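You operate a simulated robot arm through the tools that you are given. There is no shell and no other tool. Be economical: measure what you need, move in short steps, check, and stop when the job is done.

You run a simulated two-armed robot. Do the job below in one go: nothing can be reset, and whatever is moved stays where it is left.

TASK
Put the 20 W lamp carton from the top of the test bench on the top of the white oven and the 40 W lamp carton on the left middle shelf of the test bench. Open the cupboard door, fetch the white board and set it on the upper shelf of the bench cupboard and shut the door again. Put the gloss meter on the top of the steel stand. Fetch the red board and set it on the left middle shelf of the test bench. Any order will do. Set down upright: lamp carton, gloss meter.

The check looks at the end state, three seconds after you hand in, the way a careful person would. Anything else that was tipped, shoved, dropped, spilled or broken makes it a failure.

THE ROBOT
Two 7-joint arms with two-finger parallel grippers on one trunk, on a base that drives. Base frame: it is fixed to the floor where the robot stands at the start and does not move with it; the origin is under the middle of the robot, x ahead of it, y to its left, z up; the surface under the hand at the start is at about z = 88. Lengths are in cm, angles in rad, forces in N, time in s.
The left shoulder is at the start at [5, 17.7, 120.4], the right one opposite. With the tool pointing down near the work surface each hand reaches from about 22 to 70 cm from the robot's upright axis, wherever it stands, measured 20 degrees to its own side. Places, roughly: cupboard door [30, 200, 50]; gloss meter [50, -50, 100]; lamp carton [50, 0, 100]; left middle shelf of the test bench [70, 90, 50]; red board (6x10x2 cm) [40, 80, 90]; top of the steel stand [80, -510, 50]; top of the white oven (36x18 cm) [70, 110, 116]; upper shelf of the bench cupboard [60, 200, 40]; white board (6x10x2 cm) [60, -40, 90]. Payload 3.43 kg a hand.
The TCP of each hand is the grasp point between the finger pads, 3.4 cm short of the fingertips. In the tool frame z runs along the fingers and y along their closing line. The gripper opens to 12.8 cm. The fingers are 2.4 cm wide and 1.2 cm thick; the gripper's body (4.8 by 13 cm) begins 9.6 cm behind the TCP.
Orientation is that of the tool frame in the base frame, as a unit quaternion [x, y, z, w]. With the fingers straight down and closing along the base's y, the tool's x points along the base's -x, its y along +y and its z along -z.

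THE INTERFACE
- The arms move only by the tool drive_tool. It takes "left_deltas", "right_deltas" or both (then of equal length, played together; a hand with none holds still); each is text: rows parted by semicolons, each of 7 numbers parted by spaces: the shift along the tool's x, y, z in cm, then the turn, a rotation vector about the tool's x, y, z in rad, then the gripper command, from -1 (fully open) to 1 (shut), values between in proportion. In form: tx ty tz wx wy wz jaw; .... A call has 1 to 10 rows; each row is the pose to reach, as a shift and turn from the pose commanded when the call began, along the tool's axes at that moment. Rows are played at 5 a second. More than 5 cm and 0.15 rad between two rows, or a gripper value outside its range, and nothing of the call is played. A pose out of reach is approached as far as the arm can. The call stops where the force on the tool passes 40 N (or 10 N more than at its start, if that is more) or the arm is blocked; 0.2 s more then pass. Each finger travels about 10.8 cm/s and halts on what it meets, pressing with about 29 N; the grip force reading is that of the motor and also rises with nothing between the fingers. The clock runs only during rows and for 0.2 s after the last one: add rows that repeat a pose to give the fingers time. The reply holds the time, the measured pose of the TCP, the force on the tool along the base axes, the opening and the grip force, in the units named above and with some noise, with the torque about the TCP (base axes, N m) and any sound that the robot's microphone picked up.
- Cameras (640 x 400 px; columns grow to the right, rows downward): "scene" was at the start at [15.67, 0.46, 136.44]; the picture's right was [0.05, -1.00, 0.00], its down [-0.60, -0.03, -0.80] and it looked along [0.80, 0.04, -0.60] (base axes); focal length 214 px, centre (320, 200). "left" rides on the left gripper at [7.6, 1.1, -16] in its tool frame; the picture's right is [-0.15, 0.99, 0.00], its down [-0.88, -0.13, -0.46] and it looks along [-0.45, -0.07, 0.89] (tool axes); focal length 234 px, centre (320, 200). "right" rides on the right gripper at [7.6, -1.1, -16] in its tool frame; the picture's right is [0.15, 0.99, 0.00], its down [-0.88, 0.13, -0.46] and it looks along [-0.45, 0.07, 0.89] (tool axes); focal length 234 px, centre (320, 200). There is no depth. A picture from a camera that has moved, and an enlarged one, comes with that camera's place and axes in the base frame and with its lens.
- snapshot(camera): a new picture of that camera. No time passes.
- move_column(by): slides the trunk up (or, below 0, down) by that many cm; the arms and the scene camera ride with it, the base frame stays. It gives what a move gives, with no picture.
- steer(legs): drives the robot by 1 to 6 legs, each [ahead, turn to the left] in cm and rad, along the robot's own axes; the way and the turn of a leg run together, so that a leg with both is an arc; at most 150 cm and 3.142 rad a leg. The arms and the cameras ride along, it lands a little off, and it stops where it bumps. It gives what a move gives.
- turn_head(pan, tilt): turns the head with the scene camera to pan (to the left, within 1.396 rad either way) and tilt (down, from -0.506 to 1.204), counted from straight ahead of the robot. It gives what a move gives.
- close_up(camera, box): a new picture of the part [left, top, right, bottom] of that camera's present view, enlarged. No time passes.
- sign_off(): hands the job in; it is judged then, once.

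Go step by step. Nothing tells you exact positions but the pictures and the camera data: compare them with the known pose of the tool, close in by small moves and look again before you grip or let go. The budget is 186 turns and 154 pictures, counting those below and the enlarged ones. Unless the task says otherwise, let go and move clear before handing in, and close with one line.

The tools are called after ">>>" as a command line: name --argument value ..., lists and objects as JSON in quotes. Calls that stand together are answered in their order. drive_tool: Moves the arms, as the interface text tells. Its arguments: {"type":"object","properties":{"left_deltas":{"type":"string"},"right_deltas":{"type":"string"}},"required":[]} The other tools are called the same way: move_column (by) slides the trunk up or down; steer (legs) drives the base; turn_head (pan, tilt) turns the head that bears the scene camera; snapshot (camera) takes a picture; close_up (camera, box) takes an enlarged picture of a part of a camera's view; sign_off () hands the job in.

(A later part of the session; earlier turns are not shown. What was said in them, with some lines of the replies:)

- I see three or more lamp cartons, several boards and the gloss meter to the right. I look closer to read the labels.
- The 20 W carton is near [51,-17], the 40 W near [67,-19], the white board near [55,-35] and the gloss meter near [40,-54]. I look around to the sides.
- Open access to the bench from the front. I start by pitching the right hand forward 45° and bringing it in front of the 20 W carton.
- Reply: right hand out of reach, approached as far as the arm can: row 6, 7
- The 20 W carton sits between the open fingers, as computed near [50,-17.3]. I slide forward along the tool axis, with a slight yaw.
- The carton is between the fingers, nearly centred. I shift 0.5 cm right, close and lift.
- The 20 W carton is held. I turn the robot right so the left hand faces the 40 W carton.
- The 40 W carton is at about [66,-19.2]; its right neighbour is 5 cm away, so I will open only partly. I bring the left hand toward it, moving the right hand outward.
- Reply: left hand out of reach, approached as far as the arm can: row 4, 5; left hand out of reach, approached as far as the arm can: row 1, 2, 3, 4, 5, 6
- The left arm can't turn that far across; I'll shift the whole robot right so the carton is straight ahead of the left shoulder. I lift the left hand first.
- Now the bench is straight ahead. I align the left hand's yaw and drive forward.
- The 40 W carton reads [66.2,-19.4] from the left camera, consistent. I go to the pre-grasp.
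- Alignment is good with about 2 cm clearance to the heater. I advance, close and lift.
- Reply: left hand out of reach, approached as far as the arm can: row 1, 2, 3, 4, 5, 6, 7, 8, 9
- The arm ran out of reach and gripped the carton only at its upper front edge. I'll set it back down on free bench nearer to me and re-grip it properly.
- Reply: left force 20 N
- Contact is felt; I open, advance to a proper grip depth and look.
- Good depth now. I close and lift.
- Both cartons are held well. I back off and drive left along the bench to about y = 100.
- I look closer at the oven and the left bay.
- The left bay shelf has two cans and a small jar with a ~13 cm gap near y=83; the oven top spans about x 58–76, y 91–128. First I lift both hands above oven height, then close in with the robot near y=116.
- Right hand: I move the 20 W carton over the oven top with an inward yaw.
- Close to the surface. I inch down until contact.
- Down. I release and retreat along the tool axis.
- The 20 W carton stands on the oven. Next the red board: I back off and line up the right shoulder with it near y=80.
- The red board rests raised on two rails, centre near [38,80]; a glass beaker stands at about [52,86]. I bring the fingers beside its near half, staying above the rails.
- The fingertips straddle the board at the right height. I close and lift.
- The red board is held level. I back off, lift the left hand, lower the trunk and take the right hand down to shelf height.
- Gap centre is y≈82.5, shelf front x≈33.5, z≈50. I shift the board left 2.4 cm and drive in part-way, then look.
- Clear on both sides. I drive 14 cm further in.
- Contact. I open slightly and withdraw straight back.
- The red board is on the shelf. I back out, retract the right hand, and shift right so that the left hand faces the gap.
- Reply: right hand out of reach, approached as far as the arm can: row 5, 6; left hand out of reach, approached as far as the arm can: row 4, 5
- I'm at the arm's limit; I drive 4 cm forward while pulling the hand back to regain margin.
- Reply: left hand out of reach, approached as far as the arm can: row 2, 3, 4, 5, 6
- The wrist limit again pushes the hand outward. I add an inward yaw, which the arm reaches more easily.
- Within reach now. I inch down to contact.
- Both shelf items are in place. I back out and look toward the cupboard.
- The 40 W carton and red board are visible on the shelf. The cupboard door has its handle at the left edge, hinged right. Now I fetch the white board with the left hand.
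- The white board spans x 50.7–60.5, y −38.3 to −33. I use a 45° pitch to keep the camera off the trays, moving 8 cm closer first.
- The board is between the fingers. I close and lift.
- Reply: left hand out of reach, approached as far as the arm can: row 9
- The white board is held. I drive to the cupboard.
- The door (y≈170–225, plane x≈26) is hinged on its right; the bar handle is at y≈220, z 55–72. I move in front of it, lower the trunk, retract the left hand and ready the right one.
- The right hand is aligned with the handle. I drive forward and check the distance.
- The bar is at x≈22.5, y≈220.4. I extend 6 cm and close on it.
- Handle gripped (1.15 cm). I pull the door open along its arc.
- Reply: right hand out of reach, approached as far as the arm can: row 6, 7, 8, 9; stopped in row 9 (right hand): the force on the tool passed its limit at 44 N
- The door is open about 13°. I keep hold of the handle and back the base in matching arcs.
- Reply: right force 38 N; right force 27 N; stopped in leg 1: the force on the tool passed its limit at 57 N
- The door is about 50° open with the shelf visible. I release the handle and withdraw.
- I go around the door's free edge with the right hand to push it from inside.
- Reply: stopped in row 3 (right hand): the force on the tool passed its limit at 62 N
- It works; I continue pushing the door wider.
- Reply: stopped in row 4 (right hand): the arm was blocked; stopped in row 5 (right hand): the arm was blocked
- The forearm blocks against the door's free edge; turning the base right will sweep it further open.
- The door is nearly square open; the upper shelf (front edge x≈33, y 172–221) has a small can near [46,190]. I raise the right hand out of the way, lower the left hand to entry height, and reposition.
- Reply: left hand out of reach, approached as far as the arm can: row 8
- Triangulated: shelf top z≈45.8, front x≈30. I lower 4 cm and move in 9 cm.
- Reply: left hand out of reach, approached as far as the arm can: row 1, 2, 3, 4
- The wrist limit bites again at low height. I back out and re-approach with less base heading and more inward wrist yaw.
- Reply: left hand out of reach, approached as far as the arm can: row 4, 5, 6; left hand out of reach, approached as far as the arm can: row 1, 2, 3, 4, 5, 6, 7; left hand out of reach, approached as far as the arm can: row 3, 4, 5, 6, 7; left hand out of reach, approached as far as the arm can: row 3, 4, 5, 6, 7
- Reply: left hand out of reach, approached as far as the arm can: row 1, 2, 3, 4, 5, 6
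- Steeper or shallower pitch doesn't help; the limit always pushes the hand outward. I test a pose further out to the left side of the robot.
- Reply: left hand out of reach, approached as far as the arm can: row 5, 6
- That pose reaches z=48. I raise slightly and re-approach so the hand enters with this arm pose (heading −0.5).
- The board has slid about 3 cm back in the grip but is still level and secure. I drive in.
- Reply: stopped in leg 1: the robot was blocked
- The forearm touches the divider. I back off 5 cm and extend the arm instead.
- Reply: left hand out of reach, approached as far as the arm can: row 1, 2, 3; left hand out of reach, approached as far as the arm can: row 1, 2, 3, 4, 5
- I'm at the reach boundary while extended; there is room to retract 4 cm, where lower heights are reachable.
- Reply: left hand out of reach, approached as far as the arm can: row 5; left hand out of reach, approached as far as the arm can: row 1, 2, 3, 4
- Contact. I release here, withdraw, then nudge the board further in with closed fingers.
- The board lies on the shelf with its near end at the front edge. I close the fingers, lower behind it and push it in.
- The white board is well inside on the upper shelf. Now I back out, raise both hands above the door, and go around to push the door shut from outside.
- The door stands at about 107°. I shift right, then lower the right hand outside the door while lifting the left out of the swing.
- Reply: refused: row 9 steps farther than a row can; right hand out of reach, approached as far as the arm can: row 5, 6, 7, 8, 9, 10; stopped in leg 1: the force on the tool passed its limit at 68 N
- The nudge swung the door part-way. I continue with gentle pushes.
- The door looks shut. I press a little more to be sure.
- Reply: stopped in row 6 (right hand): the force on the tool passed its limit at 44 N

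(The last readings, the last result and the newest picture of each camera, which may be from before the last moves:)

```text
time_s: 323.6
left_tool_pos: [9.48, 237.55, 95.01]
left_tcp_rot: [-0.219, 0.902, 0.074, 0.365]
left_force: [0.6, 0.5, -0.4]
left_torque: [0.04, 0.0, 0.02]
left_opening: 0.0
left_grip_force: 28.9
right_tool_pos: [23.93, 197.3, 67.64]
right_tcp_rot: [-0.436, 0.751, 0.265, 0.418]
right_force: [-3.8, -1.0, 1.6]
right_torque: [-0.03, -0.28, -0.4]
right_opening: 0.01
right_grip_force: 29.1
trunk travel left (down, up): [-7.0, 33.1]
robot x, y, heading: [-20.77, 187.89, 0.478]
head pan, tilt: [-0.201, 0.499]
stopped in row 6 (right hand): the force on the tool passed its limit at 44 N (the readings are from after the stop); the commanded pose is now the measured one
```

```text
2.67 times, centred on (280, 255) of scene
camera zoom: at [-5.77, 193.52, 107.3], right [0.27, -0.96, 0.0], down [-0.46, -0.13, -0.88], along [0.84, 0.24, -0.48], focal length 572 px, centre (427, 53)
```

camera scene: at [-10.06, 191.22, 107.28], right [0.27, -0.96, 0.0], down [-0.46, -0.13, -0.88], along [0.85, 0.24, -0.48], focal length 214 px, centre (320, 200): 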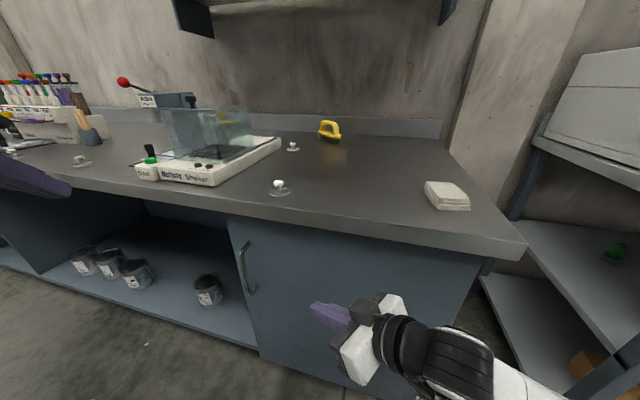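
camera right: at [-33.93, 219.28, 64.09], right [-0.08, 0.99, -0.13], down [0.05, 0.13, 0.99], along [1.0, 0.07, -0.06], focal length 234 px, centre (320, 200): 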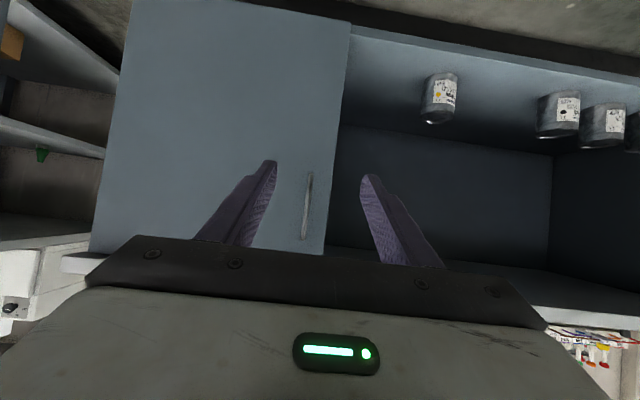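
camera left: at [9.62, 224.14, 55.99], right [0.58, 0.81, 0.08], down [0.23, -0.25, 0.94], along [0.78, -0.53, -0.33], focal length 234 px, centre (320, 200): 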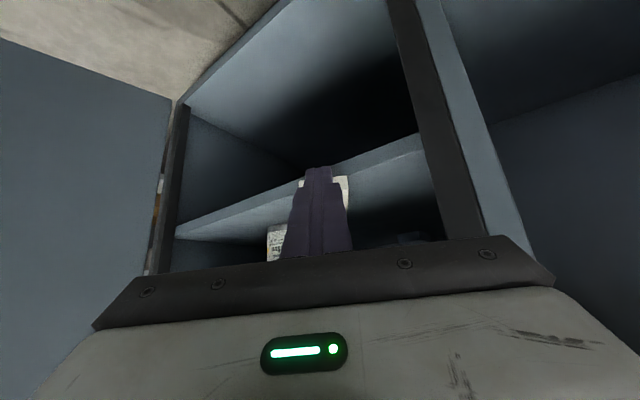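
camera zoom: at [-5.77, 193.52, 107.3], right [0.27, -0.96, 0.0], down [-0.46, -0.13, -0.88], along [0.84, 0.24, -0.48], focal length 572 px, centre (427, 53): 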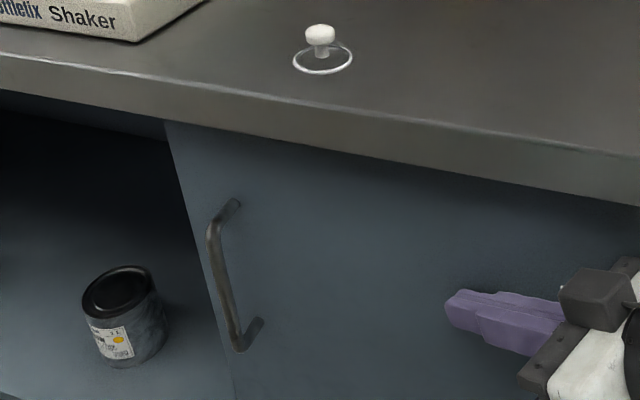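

The door is firmly shut. Next the gloss meter: I back away and drive to the front of it.

>>> drive_tool --right_deltas "0 2 -1 0 0 0 1; 0 4 -2 0 0 0 1"

>>> steer --legs '[[-45, 0], [0, -2.048], [105, 0], [101, 0], [0, 1.57]]'

>>> move_column --by 13

```text
time_s: 324.2
left_tool_pos: [9.54, 237.56, 95.05]
left_tcp_rot: [-0.219, 0.902, 0.074, 0.364]
left_force: [-0.6, 0.5, -0.7]
left_torque: [0.03, -0.02, -0.01]
left_opening: 0.01
left_grip_force: 29.0
right_tool_pos: [20.98, 198.5, 68.27]
right_tcp_rot: [-0.436, 0.752, 0.264, 0.417]
right_force: [0.2, 0.2, -0.1]
right_torque: [0.03, -0.01, 0.01]
right_opening: 0.02
right_grip_force: 28.8
right hand out of reach, approached as far as the arm can: row 2
trunk travel left (down, up): [-7.0, 33.1]
robot x, y, heading: [-20.85, 187.93, 0.472]
head pan, tilt: [-0.201, 0.499]
```

```text
time_s: 345.6
left_tool_pos: [-13.17, -7.61, 95.0]
left_tcp_rot: [-0.012, 0.928, -0.009, 0.372]
left_force: [-0.3, 0.6, -0.2]
left_torque: [0.03, -0.04, 0.02]
left_opening: 0.01
left_grip_force: 29.2
right_tool_pos: [-19.88, -47.64, 68.14]
right_tcp_rot: [-0.257, 0.831, 0.164, 0.466]
right_force: [0.3, -0.4, -0.4]
right_torque: [0.02, -0.03, 0.02]
right_opening: 0.0
right_grip_force: 29.1
trunk travel left (down, up): [-7.0, 33.1]
robot x, y, heading: [-62.08, -39.34, 0.026]
head pan, tilt: [-0.201, 0.499]
```

```text
time_s: 347.1
left_tool_pos: [-13.22, -7.53, 107.98]
left_tcp_rot: [-0.013, 0.928, -0.008, 0.372]
left_force: [-1.0, 0.0, -0.2]
left_torque: [-0.01, -0.03, 0.02]
left_opening: 0.03
left_grip_force: 29.2
right_tool_pos: [-19.86, -47.74, 81.17]
right_tcp_rot: [-0.257, 0.831, 0.163, 0.466]
right_force: [-0.5, 0.8, 0.2]
right_torque: [-0.02, 0.01, 0.0]
right_opening: 0.02
right_grip_force: 29.3
trunk travel left (down, up): [-20.0, 20.1]
robot x, y, heading: [-62.09, -39.14, 0.029]
head pan, tilt: [-0.201, 0.499]
```

>>> drive_tool --right_deltas "-3.7 0.1 -2.2 0.085 0.038 0.06 1; -7.4 0.3 -4.4 0.17 0.076 0.12 0.5; -11.1 0.4 -6.6 0.254 0.114 0.178 0; -14.8 0.5 -8.8 0.34 0.152 0.238 -0.5; -18.5 0.6 -11 0.423 0.19 0.297 -0.6; -22.2 0.8 -13.2 0.507 0.228 0.356 -0.6; -25.7 0.9 -15.4 0.507 0.228 0.356 -0.6"

>>> turn_head --pan -0.15 --tilt 0.4

>>> steer --legs '[[40, -0.03]]'

>>> snapshot --camera "scene"

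```text
time_s: 348.7
left_tool_pos: [-13.32, -7.4, 108.04]
left_tcp_rot: [-0.013, 0.928, -0.008, 0.372]
left_force: [1.1, -0.2, 0.6]
left_torque: [-0.01, 0.0, -0.01]
left_opening: 0.02
left_grip_force: 29.2
right_tool_pos: [-19.78, -48.01, 111.19]
right_tcp_rot: [0.0, 0.924, 0.0, 0.383]
right_force: [0.8, -0.3, -0.1]
right_torque: [0.01, 0.0, 0.02]
right_opening: 10.25
right_grip_force: 0.0
right hand out of reach, approached as far as the arm can: row 1, 2, 3
trunk travel left (down, up): [-20.0, 20.1]
robot x, y, heading: [-62.36, -39.4, 0.027]
head pan, tilt: [-0.201, 0.499]
```

```text
time_s: 349.4
left_tool_pos: [-13.32, -7.51, 108.0]
left_tcp_rot: [-0.013, 0.928, -0.008, 0.372]
left_force: [-0.2, -0.6, -0.7]
left_torque: [0.01, -0.01, -0.01]
left_opening: 0.01
left_grip_force: 29.3
right_tool_pos: [-19.76, -48.22, 111.06]
right_tcp_rot: [-0.001, 0.924, 0.001, 0.383]
right_force: [0.0, -0.3, -0.2]
right_torque: [0.01, 0.02, 0.0]
right_opening: 10.23
right_grip_force: 0.0
trunk travel left (down, up): [-20.0, 20.1]
robot x, y, heading: [-62.39, -39.42, 0.028]
head pan, tilt: [-0.15, 0.4]
```

```text
time_s: 351.9
left_tool_pos: [26.67, -8.82, 108.08]
left_tcp_rot: [0.003, 0.928, -0.015, 0.372]
left_force: [-0.1, -0.1, 0.4]
left_torque: [0.03, 0.02, -0.02]
left_opening: 0.01
left_grip_force: 29.1
right_tool_pos: [18.86, -49.2, 111.22]
right_tcp_rot: [0.015, 0.923, -0.005, 0.384]
right_force: [0.3, -0.3, 0.4]
right_torque: [-0.03, 0.02, 0.02]
right_opening: 10.24
right_grip_force: 0.2
trunk travel left (down, up): [-20.0, 20.1]
robot x, y, heading: [-23.61, -38.69, -0.013]
head pan, tilt: [-0.15, 0.4]
```

```text
20 pictures are left
camera scene: at [-6.98, -40.22, 121.19], right [-0.16, -0.99, 0.0], down [-0.38, 0.06, -0.92], along [0.91, -0.14, -0.39], focal length 214 px, centre (320, 200)
```

scene: 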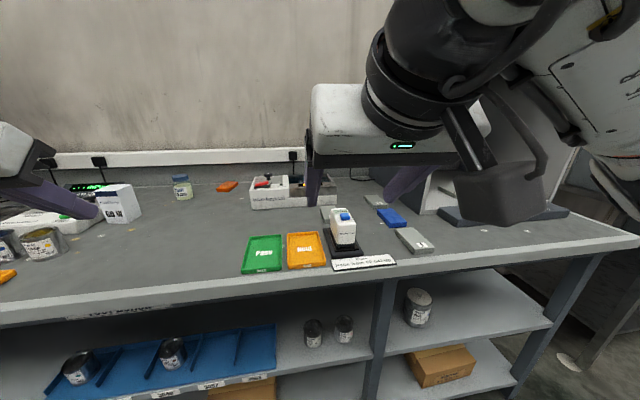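

>>> close_up --camera "scene" --box '[280, 190, 400, 280]'

>>> snapshot --camera "right"

```text
4.44 times, centred on (340, 235) of scene
camera zoom: at [-6.98, -40.22, 121.19], right [-0.16, -0.99, 0.0], down [-0.38, 0.06, -0.92], along [0.91, -0.14, -0.39], focal length 953 px, centre (231, 44)
```

zoom: 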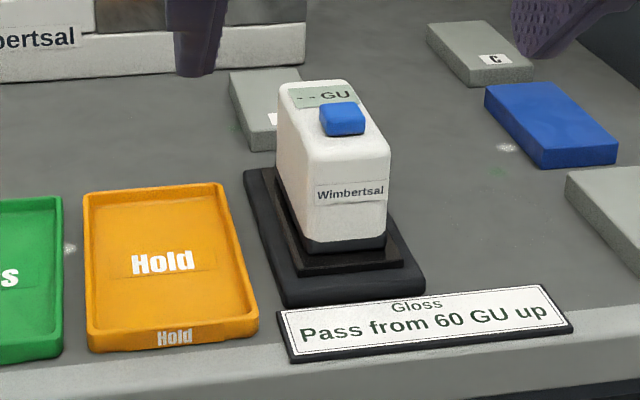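

```text
18 pictures are left
camera right: at [2.17, -49.9, 116.96], right [-0.07, 0.99, -0.1], down [0.3, 0.12, 0.95], along [0.95, 0.04, -0.31], focal length 234 px, centre (320, 200)
```

right: 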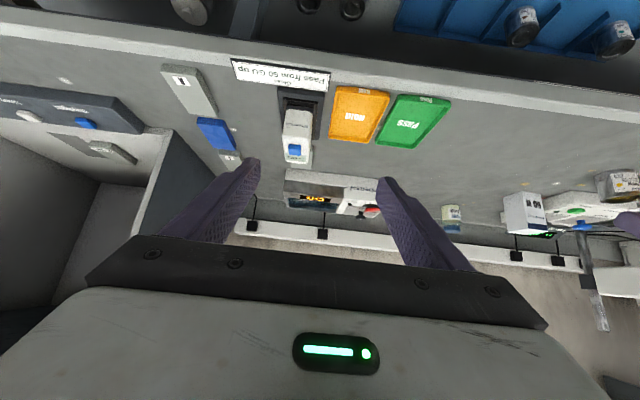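

The gloss meter is ~5.3 cm wide, centre ≈[41,−53.4], z 90–96.5 on its cradle. I approach with the right hand.

>>> steer --legs '[[5, 0.013]]'

>>> drive_tool --right_deltas "0 -1.1 3.2 0 0 0 -0.4; 0 -2.2 6.3 0 0 0 -0.3; 0 -3.2 9.5 0 0 0 -0.3; 0 -4.2 12.6 0 0 0 -0.3; 0 -4.2 12.6 0 0 0 -0.3"

>>> snapshot --camera "right"

```text
time_s: 352.8
left_tool_pos: [31.49, -8.27, 108.08]
left_tcp_rot: [-0.002, 0.928, -0.013, 0.372]
left_force: [-0.5, -0.2, 0.2]
left_torque: [0.03, -0.01, 0.01]
left_opening: 0.0
left_grip_force: 29.2
right_tool_pos: [23.9, -48.62, 111.26]
right_tcp_rot: [0.01, 0.923, -0.003, 0.384]
right_force: [0.1, -0.5, 0.1]
right_torque: [0.0, -0.03, 0.02]
right_opening: 10.22
right_grip_force: 0.1
trunk travel left (down, up): [-20.0, 20.1]
robot x, y, heading: [-18.43, -38.68, 0.004]
head pan, tilt: [-0.15, 0.4]
```

```text
time_s: 354.0
left_tool_pos: [31.39, -8.2, 108.04]
left_tcp_rot: [-0.002, 0.928, -0.013, 0.372]
left_force: [-0.1, 0.1, 0.3]
left_torque: [0.0, -0.01, -0.01]
left_opening: 0.01
left_grip_force: 29.1
right_tool_pos: [32.73, -52.96, 102.21]
right_tcp_rot: [0.009, 0.923, -0.003, 0.384]
right_force: [-0.2, 0.0, -0.7]
right_torque: [-0.03, -0.02, 0.0]
right_opening: 8.31
right_grip_force: 0.1
trunk travel left (down, up): [-20.0, 20.1]
robot x, y, heading: [-18.23, -39.07, 0.006]
head pan, tilt: [-0.15, 0.4]
```

```text
17 pictures are left
camera right: at [16.03, -54.05, 108.02], right [-0.09, 0.99, -0.1], down [0.3, 0.12, 0.95], along [0.95, 0.05, -0.31], focal length 234 px, centre (320, 200)
```

right: 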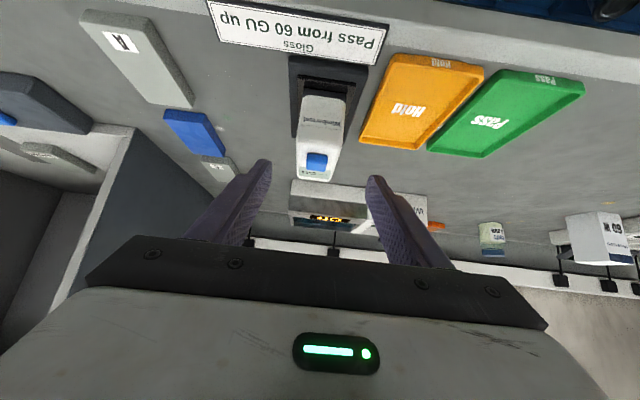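

>>> drive_tool --right_deltas "0 -0.4 2.5 0 0 0 -0.3; 0 -0.7 5 0 0 0 -0.3; 0 -0.7 7.5 0 0 0 -0.3; 0 -0.7 10 0 0 0 -0.3; 0 -0.7 10 0 0 0 -0.3"

>>> close_up --camera "right" --box '[200, 60, 440, 260]'

```text
time_s: 355.2
left_tool_pos: [31.3, -8.27, 108.01]
left_tcp_rot: [-0.003, 0.928, -0.012, 0.372]
left_force: [0.0, 0.1, -0.6]
left_torque: [0.0, 0.01, -0.01]
left_opening: 0.0
left_grip_force: 28.5
right_tool_pos: [39.79, -53.86, 95.28]
right_tcp_rot: [0.008, 0.923, -0.003, 0.384]
right_force: [0.2, 0.6, -0.9]
right_torque: [0.03, 0.01, 0.01]
right_opening: 8.33
right_grip_force: 0.0
trunk travel left (down, up): [-20.0, 20.1]
robot x, y, heading: [-18.07, -38.71, 0.009]
head pan, tilt: [-0.15, 0.4]
```

```text
2.00 times, centred on (320, 160) of right
camera zoom: at [23.13, -54.78, 101.08], right [-0.09, 0.99, -0.1], down [0.3, 0.12, 0.95], along [0.95, 0.05, -0.31], focal length 468 px, centre (320, 280)
```

zoom: 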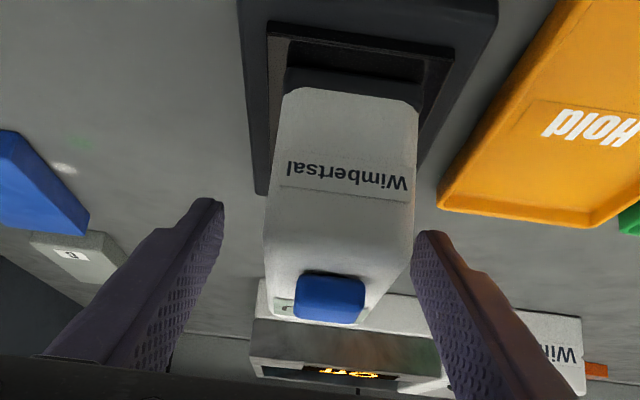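

>>> drive_tool --right_deltas "0 0.5 0 0 0 0 -0.3; 0 0.5 0 0 0 0 0.1; 0 0.5 0 0 0 0 1; 0 0.5 0 0 0 0 1; 0 0.5 0 0 0 0 1; 0 0.5 0 0 0 0 1"

>>> drive_tool --right_deltas "-0.7 0 -0.7 0 0 0 1; -2 0 -2 0 0 0 1; -4.5 0 -4.5 0 0 0 1; -7 0 -7 0 0 0 1; -9.5 0 -9.5 0 0 0 1; -12 0 -12 0 0 0 1"

>>> snapshot --camera "right"

```text
time_s: 356.6
left_tool_pos: [31.35, -8.23, 108.11]
left_tcp_rot: [-0.002, 0.928, -0.012, 0.372]
left_force: [0.1, -0.9, 0.1]
left_torque: [0.03, 0.02, 0.04]
left_opening: 0.0
left_grip_force: 29.2
right_tool_pos: [39.79, -53.45, 95.29]
right_tcp_rot: [0.009, 0.923, -0.004, 0.384]
right_force: [0.5, -0.9, -0.3]
right_torque: [-0.13, -0.02, 0.05]
right_opening: 4.6
right_grip_force: 29.1
trunk travel left (down, up): [-20.0, 20.1]
robot x, y, heading: [-18.18, -38.68, 0.004]
head pan, tilt: [-0.15, 0.4]
```

```text
time_s: 358.0
left_tool_pos: [31.41, -8.2, 108.09]
left_tcp_rot: [-0.003, 0.929, -0.013, 0.371]
left_force: [-0.7, 0.3, -0.1]
left_torque: [0.03, 0.03, -0.04]
left_opening: 0.01
left_grip_force: 28.9
right_tool_pos: [39.81, -53.55, 112.3]
right_tcp_rot: [0.009, 0.924, -0.003, 0.383]
right_force: [0.5, -0.1, -4.5]
right_torque: [-0.01, 0.01, 0.0]
right_opening: 4.6
right_grip_force: 29.2
trunk travel left (down, up): [-20.0, 20.1]
robot x, y, heading: [-18.78, -38.69, 0.008]
head pan, tilt: [-0.15, 0.4]
```

```text
15 pictures are left
camera right: at [23.13, -54.37, 118.14], right [-0.09, 0.99, -0.1], down [0.3, 0.12, 0.95], along [0.95, 0.05, -0.31], focal length 234 px, centre (320, 200)
```

right: 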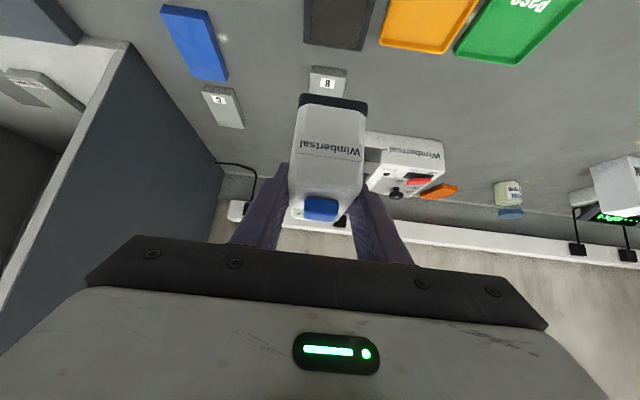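

The gloss meter is lifted upright. I back off, face right and look along the way to the steel stand.

>>> steer --legs '[[-45, 0], [0, -1.57]]'

>>> turn_head --pan 0.1 --tilt 0.15

>>> snapshot --camera "scene"

```text
time_s: 364.5
left_tool_pos: [-32.02, -88.53, 108.16]
left_tcp_rot: [0.654, 0.659, -0.271, 0.254]
left_force: [0.3, 0.0, -0.2]
left_torque: [-0.01, -0.02, -0.01]
left_opening: 0.0
left_grip_force: 29.2
right_tool_pos: [-77.17, -96.99, 112.29]
right_tcp_rot: [0.66, 0.647, -0.273, 0.268]
right_force: [-0.4, 0.1, -4.2]
right_torque: [0.01, 0.03, 0.02]
right_opening: 4.58
right_grip_force: 28.8
trunk travel left (down, up): [-20.0, 20.1]
robot x, y, heading: [-62.39, -39.31, -1.568]
head pan, tilt: [-0.15, 0.4]
```

```text
time_s: 365.3
left_tool_pos: [-32.05, -88.41, 108.07]
left_tcp_rot: [0.654, 0.658, -0.272, 0.254]
left_force: [-0.6, 0.4, 0.3]
left_torque: [0.01, 0.03, 0.01]
left_opening: 0.01
left_grip_force: 29.2
right_tool_pos: [-77.22, -97.03, 112.32]
right_tcp_rot: [0.659, 0.647, -0.273, 0.269]
right_force: [-0.8, 0.7, -4.6]
right_torque: [0.03, 0.0, 0.01]
right_opening: 4.58
right_grip_force: 28.9
trunk travel left (down, up): [-20.0, 20.1]
robot x, y, heading: [-62.49, -38.37, -1.565]
head pan, tilt: [0.099, 0.15]
```

```text
14 pictures are left
camera scene: at [-61.6, -55.11, 123.51], right [-0.99, -0.11, 0.0], down [-0.02, 0.15, -0.99], along [0.1, -0.98, -0.15], focal length 214 px, centre (320, 200)
```

scene: 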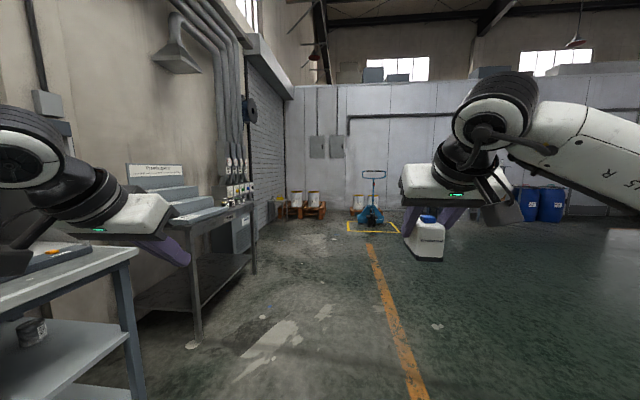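

The lane is clear; the stand should be near the roll door. I drive 350 cm along and look again.

>>> steer --legs '[[150, 0], [150, 0], [60, 0]]'

>>> turn_head --pan 0.7 --tilt 0.35

>>> snapshot --camera "scene"

```text
time_s: 382.7
left_tool_pos: [-30.7, -448.3, 108.01]
left_tcp_rot: [0.657, 0.656, -0.273, 0.253]
left_force: [-0.7, 0.1, 0.1]
left_torque: [-0.02, -0.02, 0.05]
left_opening: 0.02
left_grip_force: 29.2
right_tool_pos: [-75.97, -456.33, 112.21]
right_tcp_rot: [0.661, 0.646, -0.274, 0.268]
right_force: [0.5, 0.1, -4.8]
right_torque: [-0.01, -0.04, 0.03]
right_opening: 4.58
right_grip_force: 29.2
trunk travel left (down, up): [-20.0, 20.1]
robot x, y, heading: [-61.23, -398.41, -1.574]
head pan, tilt: [0.099, 0.15]
```

```text
time_s: 383.7
left_tool_pos: [-30.73, -448.05, 108.03]
left_tcp_rot: [0.657, 0.656, -0.272, 0.252]
left_force: [0.0, 0.3, 0.0]
left_torque: [-0.01, -0.01, -0.04]
left_opening: 0.0
left_grip_force: 28.9
right_tool_pos: [-75.97, -456.3, 112.23]
right_tcp_rot: [0.661, 0.646, -0.273, 0.268]
right_force: [0.1, -0.6, -3.9]
right_torque: [0.03, -0.03, 0.02]
right_opening: 4.58
right_grip_force: 29.4
trunk travel left (down, up): [-20.0, 20.1]
robot x, y, heading: [-60.94, -398.36, -1.567]
head pan, tilt: [0.7, 0.351]
```

```text
13 pictures are left
camera scene: at [-55.01, -412.55, 121.65], right [-0.77, -0.64, 0.0], down [-0.22, 0.26, -0.94], along [0.6, -0.72, -0.34], focal length 214 px, centre (320, 200)
```

scene: 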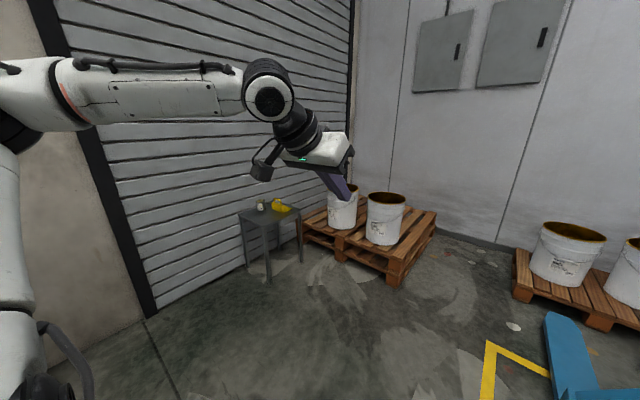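

>>> close_up --camera "scene" --box '[220, 185, 320, 265]'

```text
5.00 times, centred on (270, 225) of scene
camera zoom: at [-55.01, -412.55, 121.65], right [-0.77, -0.64, 0.0], down [-0.22, 0.26, -0.94], along [0.6, -0.72, -0.34], focal length 1072 px, centre (570, 75)
```

zoom: 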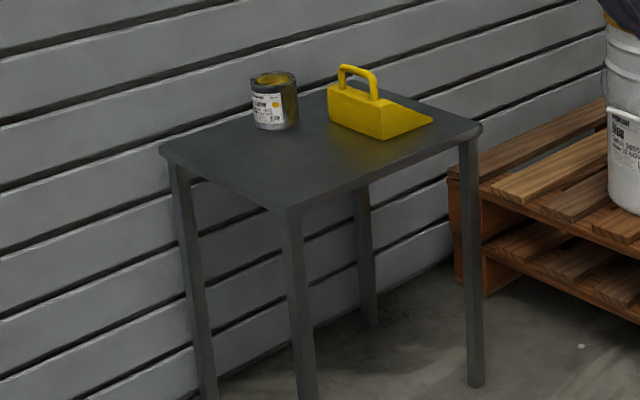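

The steel stand's top is at x 66–100, y −534 to −494, with a can and a yellow scraper at its back/right; its near-left part is free. I'll put the meter at about [75,−506], approaching facing +x.

>>> steer --legs '[[83, 0], [0, 1.567], [48, 0]]'

>>> move_column --by -17

>>> drive_tool --right_deltas "2.6 -1.1 2.6 0 0 0 1; 5.2 -2.2 5.2 0 0 0 1; 7.8 -3.3 7.8 0 0 0 1; 10.4 -4.4 10.4 0 0 0 1; 13 -5.5 13 0 0 0 1; 15.6 -6.6 15.6 0 0 0 1; 18.2 -7.7 18.2 0 0 0 1; 20.8 -8.8 20.8 0 0 0 1; 21.5 -10 21.5 0 0 0 1; 21.5 -10 21.5 0 0 0 1"

>>> turn_head --pan -0.2 --tilt 0.5

>>> snapshot --camera "scene"

```text
time_s: 386.9
left_tool_pos: [-31.47, -510.2, 108.16]
left_tcp_rot: [0.658, 0.654, -0.274, 0.253]
left_force: [0.6, 0.4, 0.2]
left_torque: [0.0, -0.01, 0.0]
left_opening: 0.01
left_grip_force: 29.5
right_tool_pos: [-76.68, -517.86, 112.06]
right_tcp_rot: [0.664, 0.644, -0.273, 0.265]
right_force: [-1.2, 0.1, -4.9]
right_torque: [0.02, -0.05, -0.01]
right_opening: 4.58
right_grip_force: 28.8
trunk travel left (down, up): [-20.0, 20.1]
robot x, y, heading: [-61.27, -459.99, -1.583]
head pan, tilt: [0.7, 0.351]
stopped in leg 1: the robot was blocked; the commanded pose is now the measured one
```

```text
time_s: 388.9
left_tool_pos: [-31.33, -509.93, 91.25]
left_tcp_rot: [0.659, 0.653, -0.275, 0.254]
left_force: [0.3, 0.4, -0.1]
left_torque: [0.01, 0.03, -0.01]
left_opening: 0.01
left_grip_force: 28.9
right_tool_pos: [-76.69, -517.77, 95.11]
right_tcp_rot: [0.664, 0.643, -0.274, 0.266]
right_force: [0.9, -0.1, -3.5]
right_torque: [0.01, -0.02, -0.01]
right_opening: 4.57
right_grip_force: 29.0
trunk travel left (down, up): [-3.0, 37.1]
robot x, y, heading: [-61.15, -459.92, -1.581]
head pan, tilt: [0.7, 0.351]
```

```text
time_s: 391.1
left_tool_pos: [-31.25, -510.07, 91.33]
left_tcp_rot: [0.658, 0.654, -0.274, 0.254]
left_force: [0.4, 0.1, 0.0]
left_torque: [-0.02, 0.03, 0.02]
left_opening: 0.03
left_grip_force: 29.3
right_tool_pos: [-86.55, -517.49, 64.85]
right_tcp_rot: [0.664, 0.642, -0.274, 0.267]
right_force: [0.2, -0.1, -3.5]
right_torque: [0.03, 0.0, -0.01]
right_opening: 4.58
right_grip_force: 29.0
trunk travel left (down, up): [-3.0, 37.1]
robot x, y, heading: [-61.01, -460.11, -1.581]
head pan, tilt: [0.7, 0.351]
```

```text
time_s: 392.3
left_tool_pos: [-31.24, -509.99, 91.25]
left_tcp_rot: [0.659, 0.653, -0.274, 0.252]
left_force: [-0.1, 0.5, 0.4]
left_torque: [0.0, -0.02, -0.02]
left_opening: 0.03
left_grip_force: 29.5
right_tool_pos: [-86.57, -517.56, 64.98]
right_tcp_rot: [0.664, 0.643, -0.273, 0.267]
right_force: [-0.5, 1.1, -3.5]
right_torque: [0.02, -0.01, 0.01]
right_opening: 4.59
right_grip_force: 29.6
trunk travel left (down, up): [-3.0, 37.1]
robot x, y, heading: [-61.15, -459.93, -1.582]
head pan, tilt: [-0.201, 0.499]
```

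```text
11 pictures are left
camera scene: at [-63.1, -475.9, 103.28], right [-0.98, 0.21, 0.0], down [0.1, 0.47, -0.88], along [-0.18, -0.86, -0.48], focal length 214 px, centre (320, 200)
```

scene: 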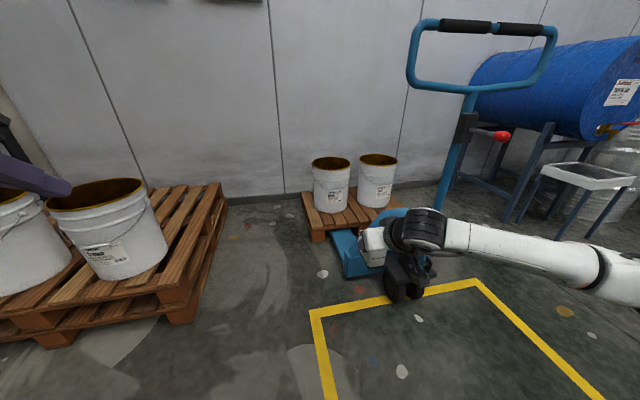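

The robot stopped early for some reason but nothing near it looks disturbed. I turn toward the stand and approach diagonally.

>>> steer --legs '[[0, 1.25], [62, 0], [0, 0.33]]'

>>> turn_head --pan -0.25 --tilt 0.45

>>> snapshot --camera "scene"

```text
time_s: 399.9
left_tool_pos: [47.37, -451.49, 91.34]
left_tcp_rot: [0.008, 0.928, -0.017, 0.373]
left_force: [-1.5, 1.1, 0.8]
left_torque: [-0.03, 0.0, 0.01]
left_opening: 0.0
left_grip_force: 28.3
right_tool_pos: [54.42, -506.81, 64.89]
right_tcp_rot: [0.018, 0.924, -0.006, 0.382]
right_force: [0.3, -0.5, -4.3]
right_torque: [0.04, 0.04, -0.03]
right_opening: 4.58
right_grip_force: 28.0
trunk travel left (down, up): [-3.0, 37.1]
robot x, y, heading: [-2.85, -480.88, -0.02]
head pan, tilt: [-0.201, 0.499]
```

```text
time_s: 400.5
left_tool_pos: [47.35, -451.47, 91.27]
left_tcp_rot: [0.008, 0.928, -0.016, 0.373]
left_force: [0.4, 0.5, 0.8]
left_torque: [0.02, 0.02, 0.0]
left_opening: 0.0
left_grip_force: 29.1
right_tool_pos: [54.42, -506.77, 64.9]
right_tcp_rot: [0.019, 0.924, -0.007, 0.382]
right_force: [0.0, -0.5, -4.1]
right_torque: [-0.03, 0.04, 0.0]
right_opening: 4.59
right_grip_force: 28.5
trunk travel left (down, up): [-3.0, 37.1]
robot x, y, heading: [-2.64, -480.64, -0.018]
head pan, tilt: [-0.25, 0.45]
```

```text
10 pictures are left
camera scene: at [13.1, -483.35, 103.72], right [-0.26, -0.96, 0.0], down [-0.42, 0.12, -0.9], along [0.87, -0.24, -0.44], focal length 214 px, centre (320, 200)
```

scene: 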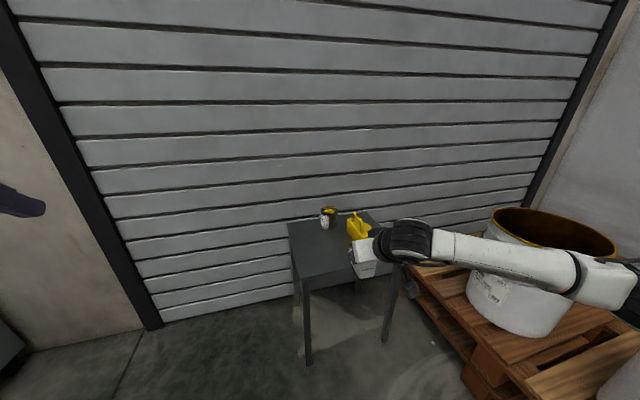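

>>> steer --legs '[[19.5, 0.018]]'

>>> drive_tool --right_deltas "1.5 0 1.5 0 0 0 1; 3 0 3 0 0 0 1; 4.5 0 4.5 0 0 0 1; 4.5 0 4.5 0 0 0 1"

>>> snapshot --camera "scene"

```text
time_s: 402.1
left_tool_pos: [66.07, -450.83, 91.29]
left_tcp_rot: [0.0, 0.928, -0.014, 0.373]
left_force: [0.1, -0.2, -1.1]
left_torque: [0.01, 0.02, 0.01]
left_opening: 0.0
left_grip_force: 28.9
right_tool_pos: [74.03, -506.05, 64.95]
right_tcp_rot: [0.012, 0.924, -0.004, 0.382]
right_force: [-0.7, -0.6, -3.9]
right_torque: [0.01, 0.01, 0.0]
right_opening: 4.57
right_grip_force: 29.0
trunk travel left (down, up): [-3.0, 37.1]
robot x, y, heading: [16.53, -480.62, -0.004]
head pan, tilt: [-0.25, 0.45]
```

```text
time_s: 403.1
left_tool_pos: [66.1, -450.77, 91.26]
left_tcp_rot: [0.001, 0.928, -0.014, 0.373]
left_force: [0.4, 0.0, 0.3]
left_torque: [-0.01, 0.0, 0.0]
left_opening: 0.01
left_grip_force: 29.4
right_tool_pos: [74.12, -506.02, 58.51]
right_tcp_rot: [0.012, 0.924, -0.004, 0.382]
right_force: [0.5, 0.7, -3.2]
right_torque: [0.02, -0.02, -0.01]
right_opening: 4.6
right_grip_force: 28.9
trunk travel left (down, up): [-3.0, 37.1]
robot x, y, heading: [16.64, -480.99, 0.003]
head pan, tilt: [-0.25, 0.45]
```

```text
9 pictures are left
camera scene: at [32.39, -483.28, 103.72], right [-0.25, -0.97, 0.0], down [-0.42, 0.11, -0.9], along [0.87, -0.22, -0.44], focal length 214 px, centre (320, 200)
```

scene: 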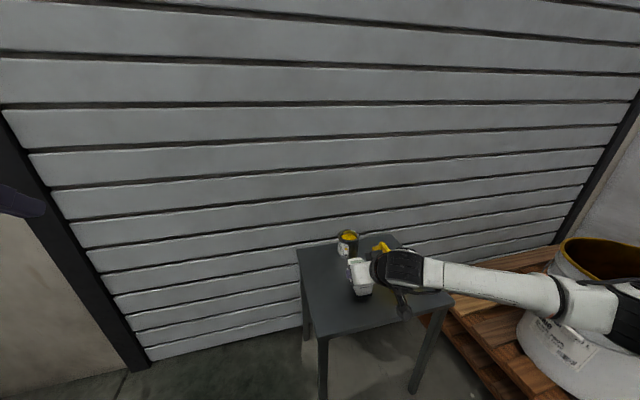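

>>> drive_tool --right_deltas "0.5 0 0.5 0 0 0 1; 1 0 1 0 0 0 1; 1.4 0 1.4 0 0 0 1; 1.6 0 1.6 0 0 0 1; 1.6 0 1.6 0 0 0 1"

>>> close_up --camera "scene" --box '[280, 220, 440, 340]'

```text
time_s: 404.3
left_tool_pos: [65.97, -450.71, 91.4]
left_tcp_rot: [0.0, 0.928, -0.013, 0.373]
left_force: [-0.1, 0.0, 0.2]
left_torque: [-0.01, 0.01, -0.04]
left_opening: 0.0
left_grip_force: 29.0
right_tool_pos: [74.19, -505.9, 57.03]
right_tcp_rot: [0.011, 0.921, -0.003, 0.389]
right_force: [0.9, -1.1, 26.1]
right_torque: [-0.34, 0.07, 0.26]
right_opening: 4.54
right_grip_force: 29.4
trunk travel left (down, up): [-3.0, 37.1]
robot x, y, heading: [16.35, -481.01, -0.002]
head pan, tilt: [-0.25, 0.45]
```

```text
3.33 times, centred on (360, 280) of scene
camera zoom: at [32.18, -483.18, 103.79], right [-0.25, -0.97, 0.0], down [-0.42, 0.11, -0.9], along [0.87, -0.22, -0.43], focal length 715 px, centre (187, -67)
```

zoom: 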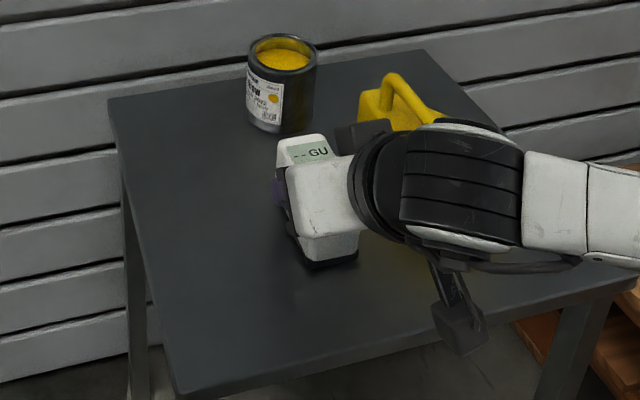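

Contact. I relax the press, release and withdraw.

>>> drive_tool --right_deltas "-0.4 0 -0.4 0 0 0 1; -0.4 0 -0.4 0 0 0 0.3; -0.4 0 -0.4 0 0 0 -0.1; -0.4 0 -0.4 0 0 0 -0.1; -0.4 0 -3.4 0 0 0 -0.1; -0.4 0 -7 0 0 0 -0.1; -0.4 0 -11 0 0 0 -0.1; -0.4 0 -14 0 0 0 -0.1"

>>> close_up --camera "scene" --box '[280, 220, 440, 340]'

```text
time_s: 406.1
left_tool_pos: [66.13, -450.84, 91.32]
left_tcp_rot: [0.0, 0.928, -0.013, 0.373]
left_force: [0.1, -0.2, -0.5]
left_torque: [0.03, 0.02, 0.0]
left_opening: 0.0
left_grip_force: 29.0
right_tool_pos: [64.44, -505.87, 66.77]
right_tcp_rot: [0.01, 0.924, -0.003, 0.381]
right_force: [0.7, -0.3, 0.0]
right_torque: [0.01, 0.06, 0.01]
right_opening: 7.06
right_grip_force: 0.1
trunk travel left (down, up): [-3.0, 37.1]
robot x, y, heading: [16.44, -480.89, -0.003]
head pan, tilt: [-0.25, 0.45]
```

```text
3.33 times, centred on (360, 280) of scene
camera zoom: at [32.36, -483.26, 103.73], right [-0.25, -0.97, 0.0], down [-0.42, 0.11, -0.9], along [0.87, -0.22, -0.44], focal length 715 px, centre (187, -67)
```

zoom: 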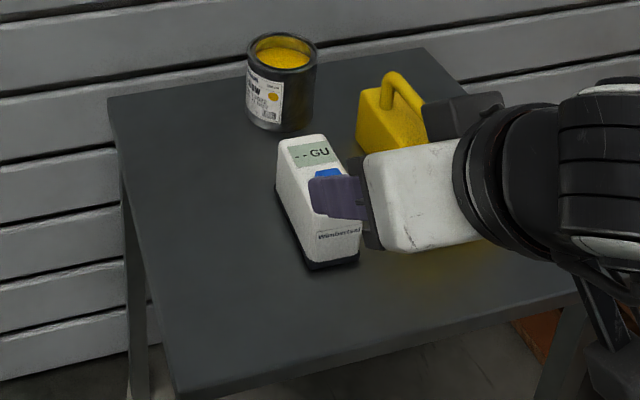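

The meter stands upright. I back clear and take a last look.

>>> steer --legs '[[-50, 0]]'

>>> turn_head --pan -0.3 --tilt 0.3

>>> snapshot --camera "scene"

>>> turn_head --pan -1.35 --tilt 0.4

>>> snapshot --camera "scene"

```text
time_s: 409.0
left_tool_pos: [15.88, -450.28, 91.27]
left_tcp_rot: [-0.008, 0.927, -0.01, 0.374]
left_force: [-0.4, 0.2, -0.1]
left_torque: [-0.01, 0.0, 0.03]
left_opening: 0.01
left_grip_force: 29.0
right_tool_pos: [15.13, -505.45, 66.51]
right_tcp_rot: [0.004, 0.924, -0.001, 0.382]
right_force: [-0.9, -0.7, -0.6]
right_torque: [0.02, 0.01, 0.04]
right_opening: 7.06
right_grip_force: 0.0
trunk travel left (down, up): [-3.0, 37.1]
robot x, y, heading: [-33.14, -481.25, 0.013]
head pan, tilt: [-0.25, 0.45]
```

```text
time_s: 409.7
left_tool_pos: [15.91, -450.38, 91.24]
left_tcp_rot: [-0.008, 0.928, -0.01, 0.373]
left_force: [-0.1, -0.7, -0.6]
left_torque: [0.0, -0.01, 0.0]
left_opening: 0.0
left_grip_force: 29.7
right_tool_pos: [15.19, -505.46, 66.68]
right_tcp_rot: [0.005, 0.924, -0.002, 0.382]
right_force: [0.3, 0.2, 0.5]
right_torque: [-0.01, 0.0, -0.01]
right_opening: 7.03
right_grip_force: 0.1
trunk travel left (down, up): [-3.0, 37.1]
robot x, y, heading: [-33.18, -481.8, 0.012]
head pan, tilt: [-0.3, 0.3]
```

```text
6 pictures are left
camera scene: at [-17.34, -483.81, 105.12], right [-0.28, -0.96, 0.0], down [-0.28, 0.08, -0.96], along [0.92, -0.27, -0.3], focal length 214 px, centre (320, 200)
```

scene: 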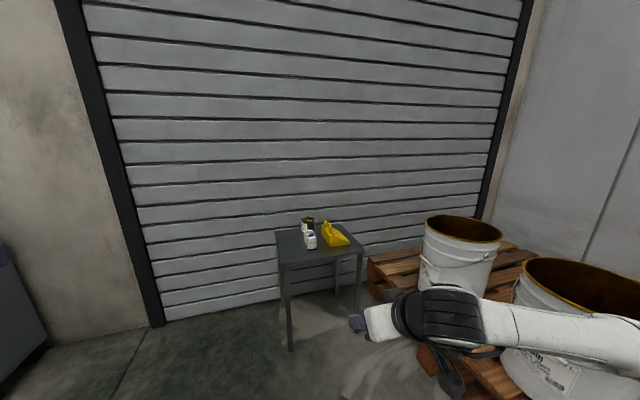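

```text
time_s: 411.0
left_tool_pos: [15.99, -450.47, 91.23]
left_tcp_rot: [-0.007, 0.928, -0.011, 0.373]
left_force: [-0.3, 0.6, 0.0]
left_torque: [0.04, 0.01, -0.02]
left_opening: 0.0
left_grip_force: 28.6
right_tool_pos: [15.14, -505.46, 66.67]
right_tcp_rot: [0.005, 0.924, -0.001, 0.382]
right_force: [0.2, 0.1, -0.1]
right_torque: [0.01, -0.01, 0.0]
right_opening: 7.02
right_grip_force: 0.1
trunk travel left (down, up): [-3.0, 37.1]
robot x, y, heading: [-33.42, -481.41, 0.018]
head pan, tilt: [-1.349, 0.4]
```

```text
5 pictures are left
camera scene: at [-24.13, -490.18, 104.2], right [-0.97, -0.23, 0.0], down [-0.09, 0.38, -0.92], along [0.22, -0.9, -0.39], focal length 214 px, centre (320, 200)
```

scene: 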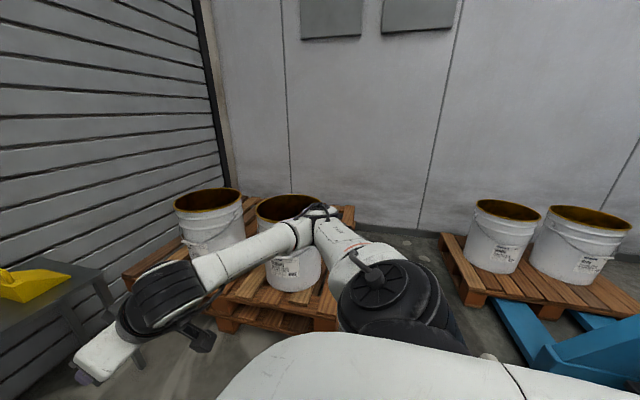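

Everything stands where it should and both hands are clear, so I hand in.

>>> sign_off

```text
The job is handed in.
```

I placed all five items, shut the cupboard door and handed in. On the way to the stand the base was blocked once; I didn't find out by what, and nothing near it looked moved.
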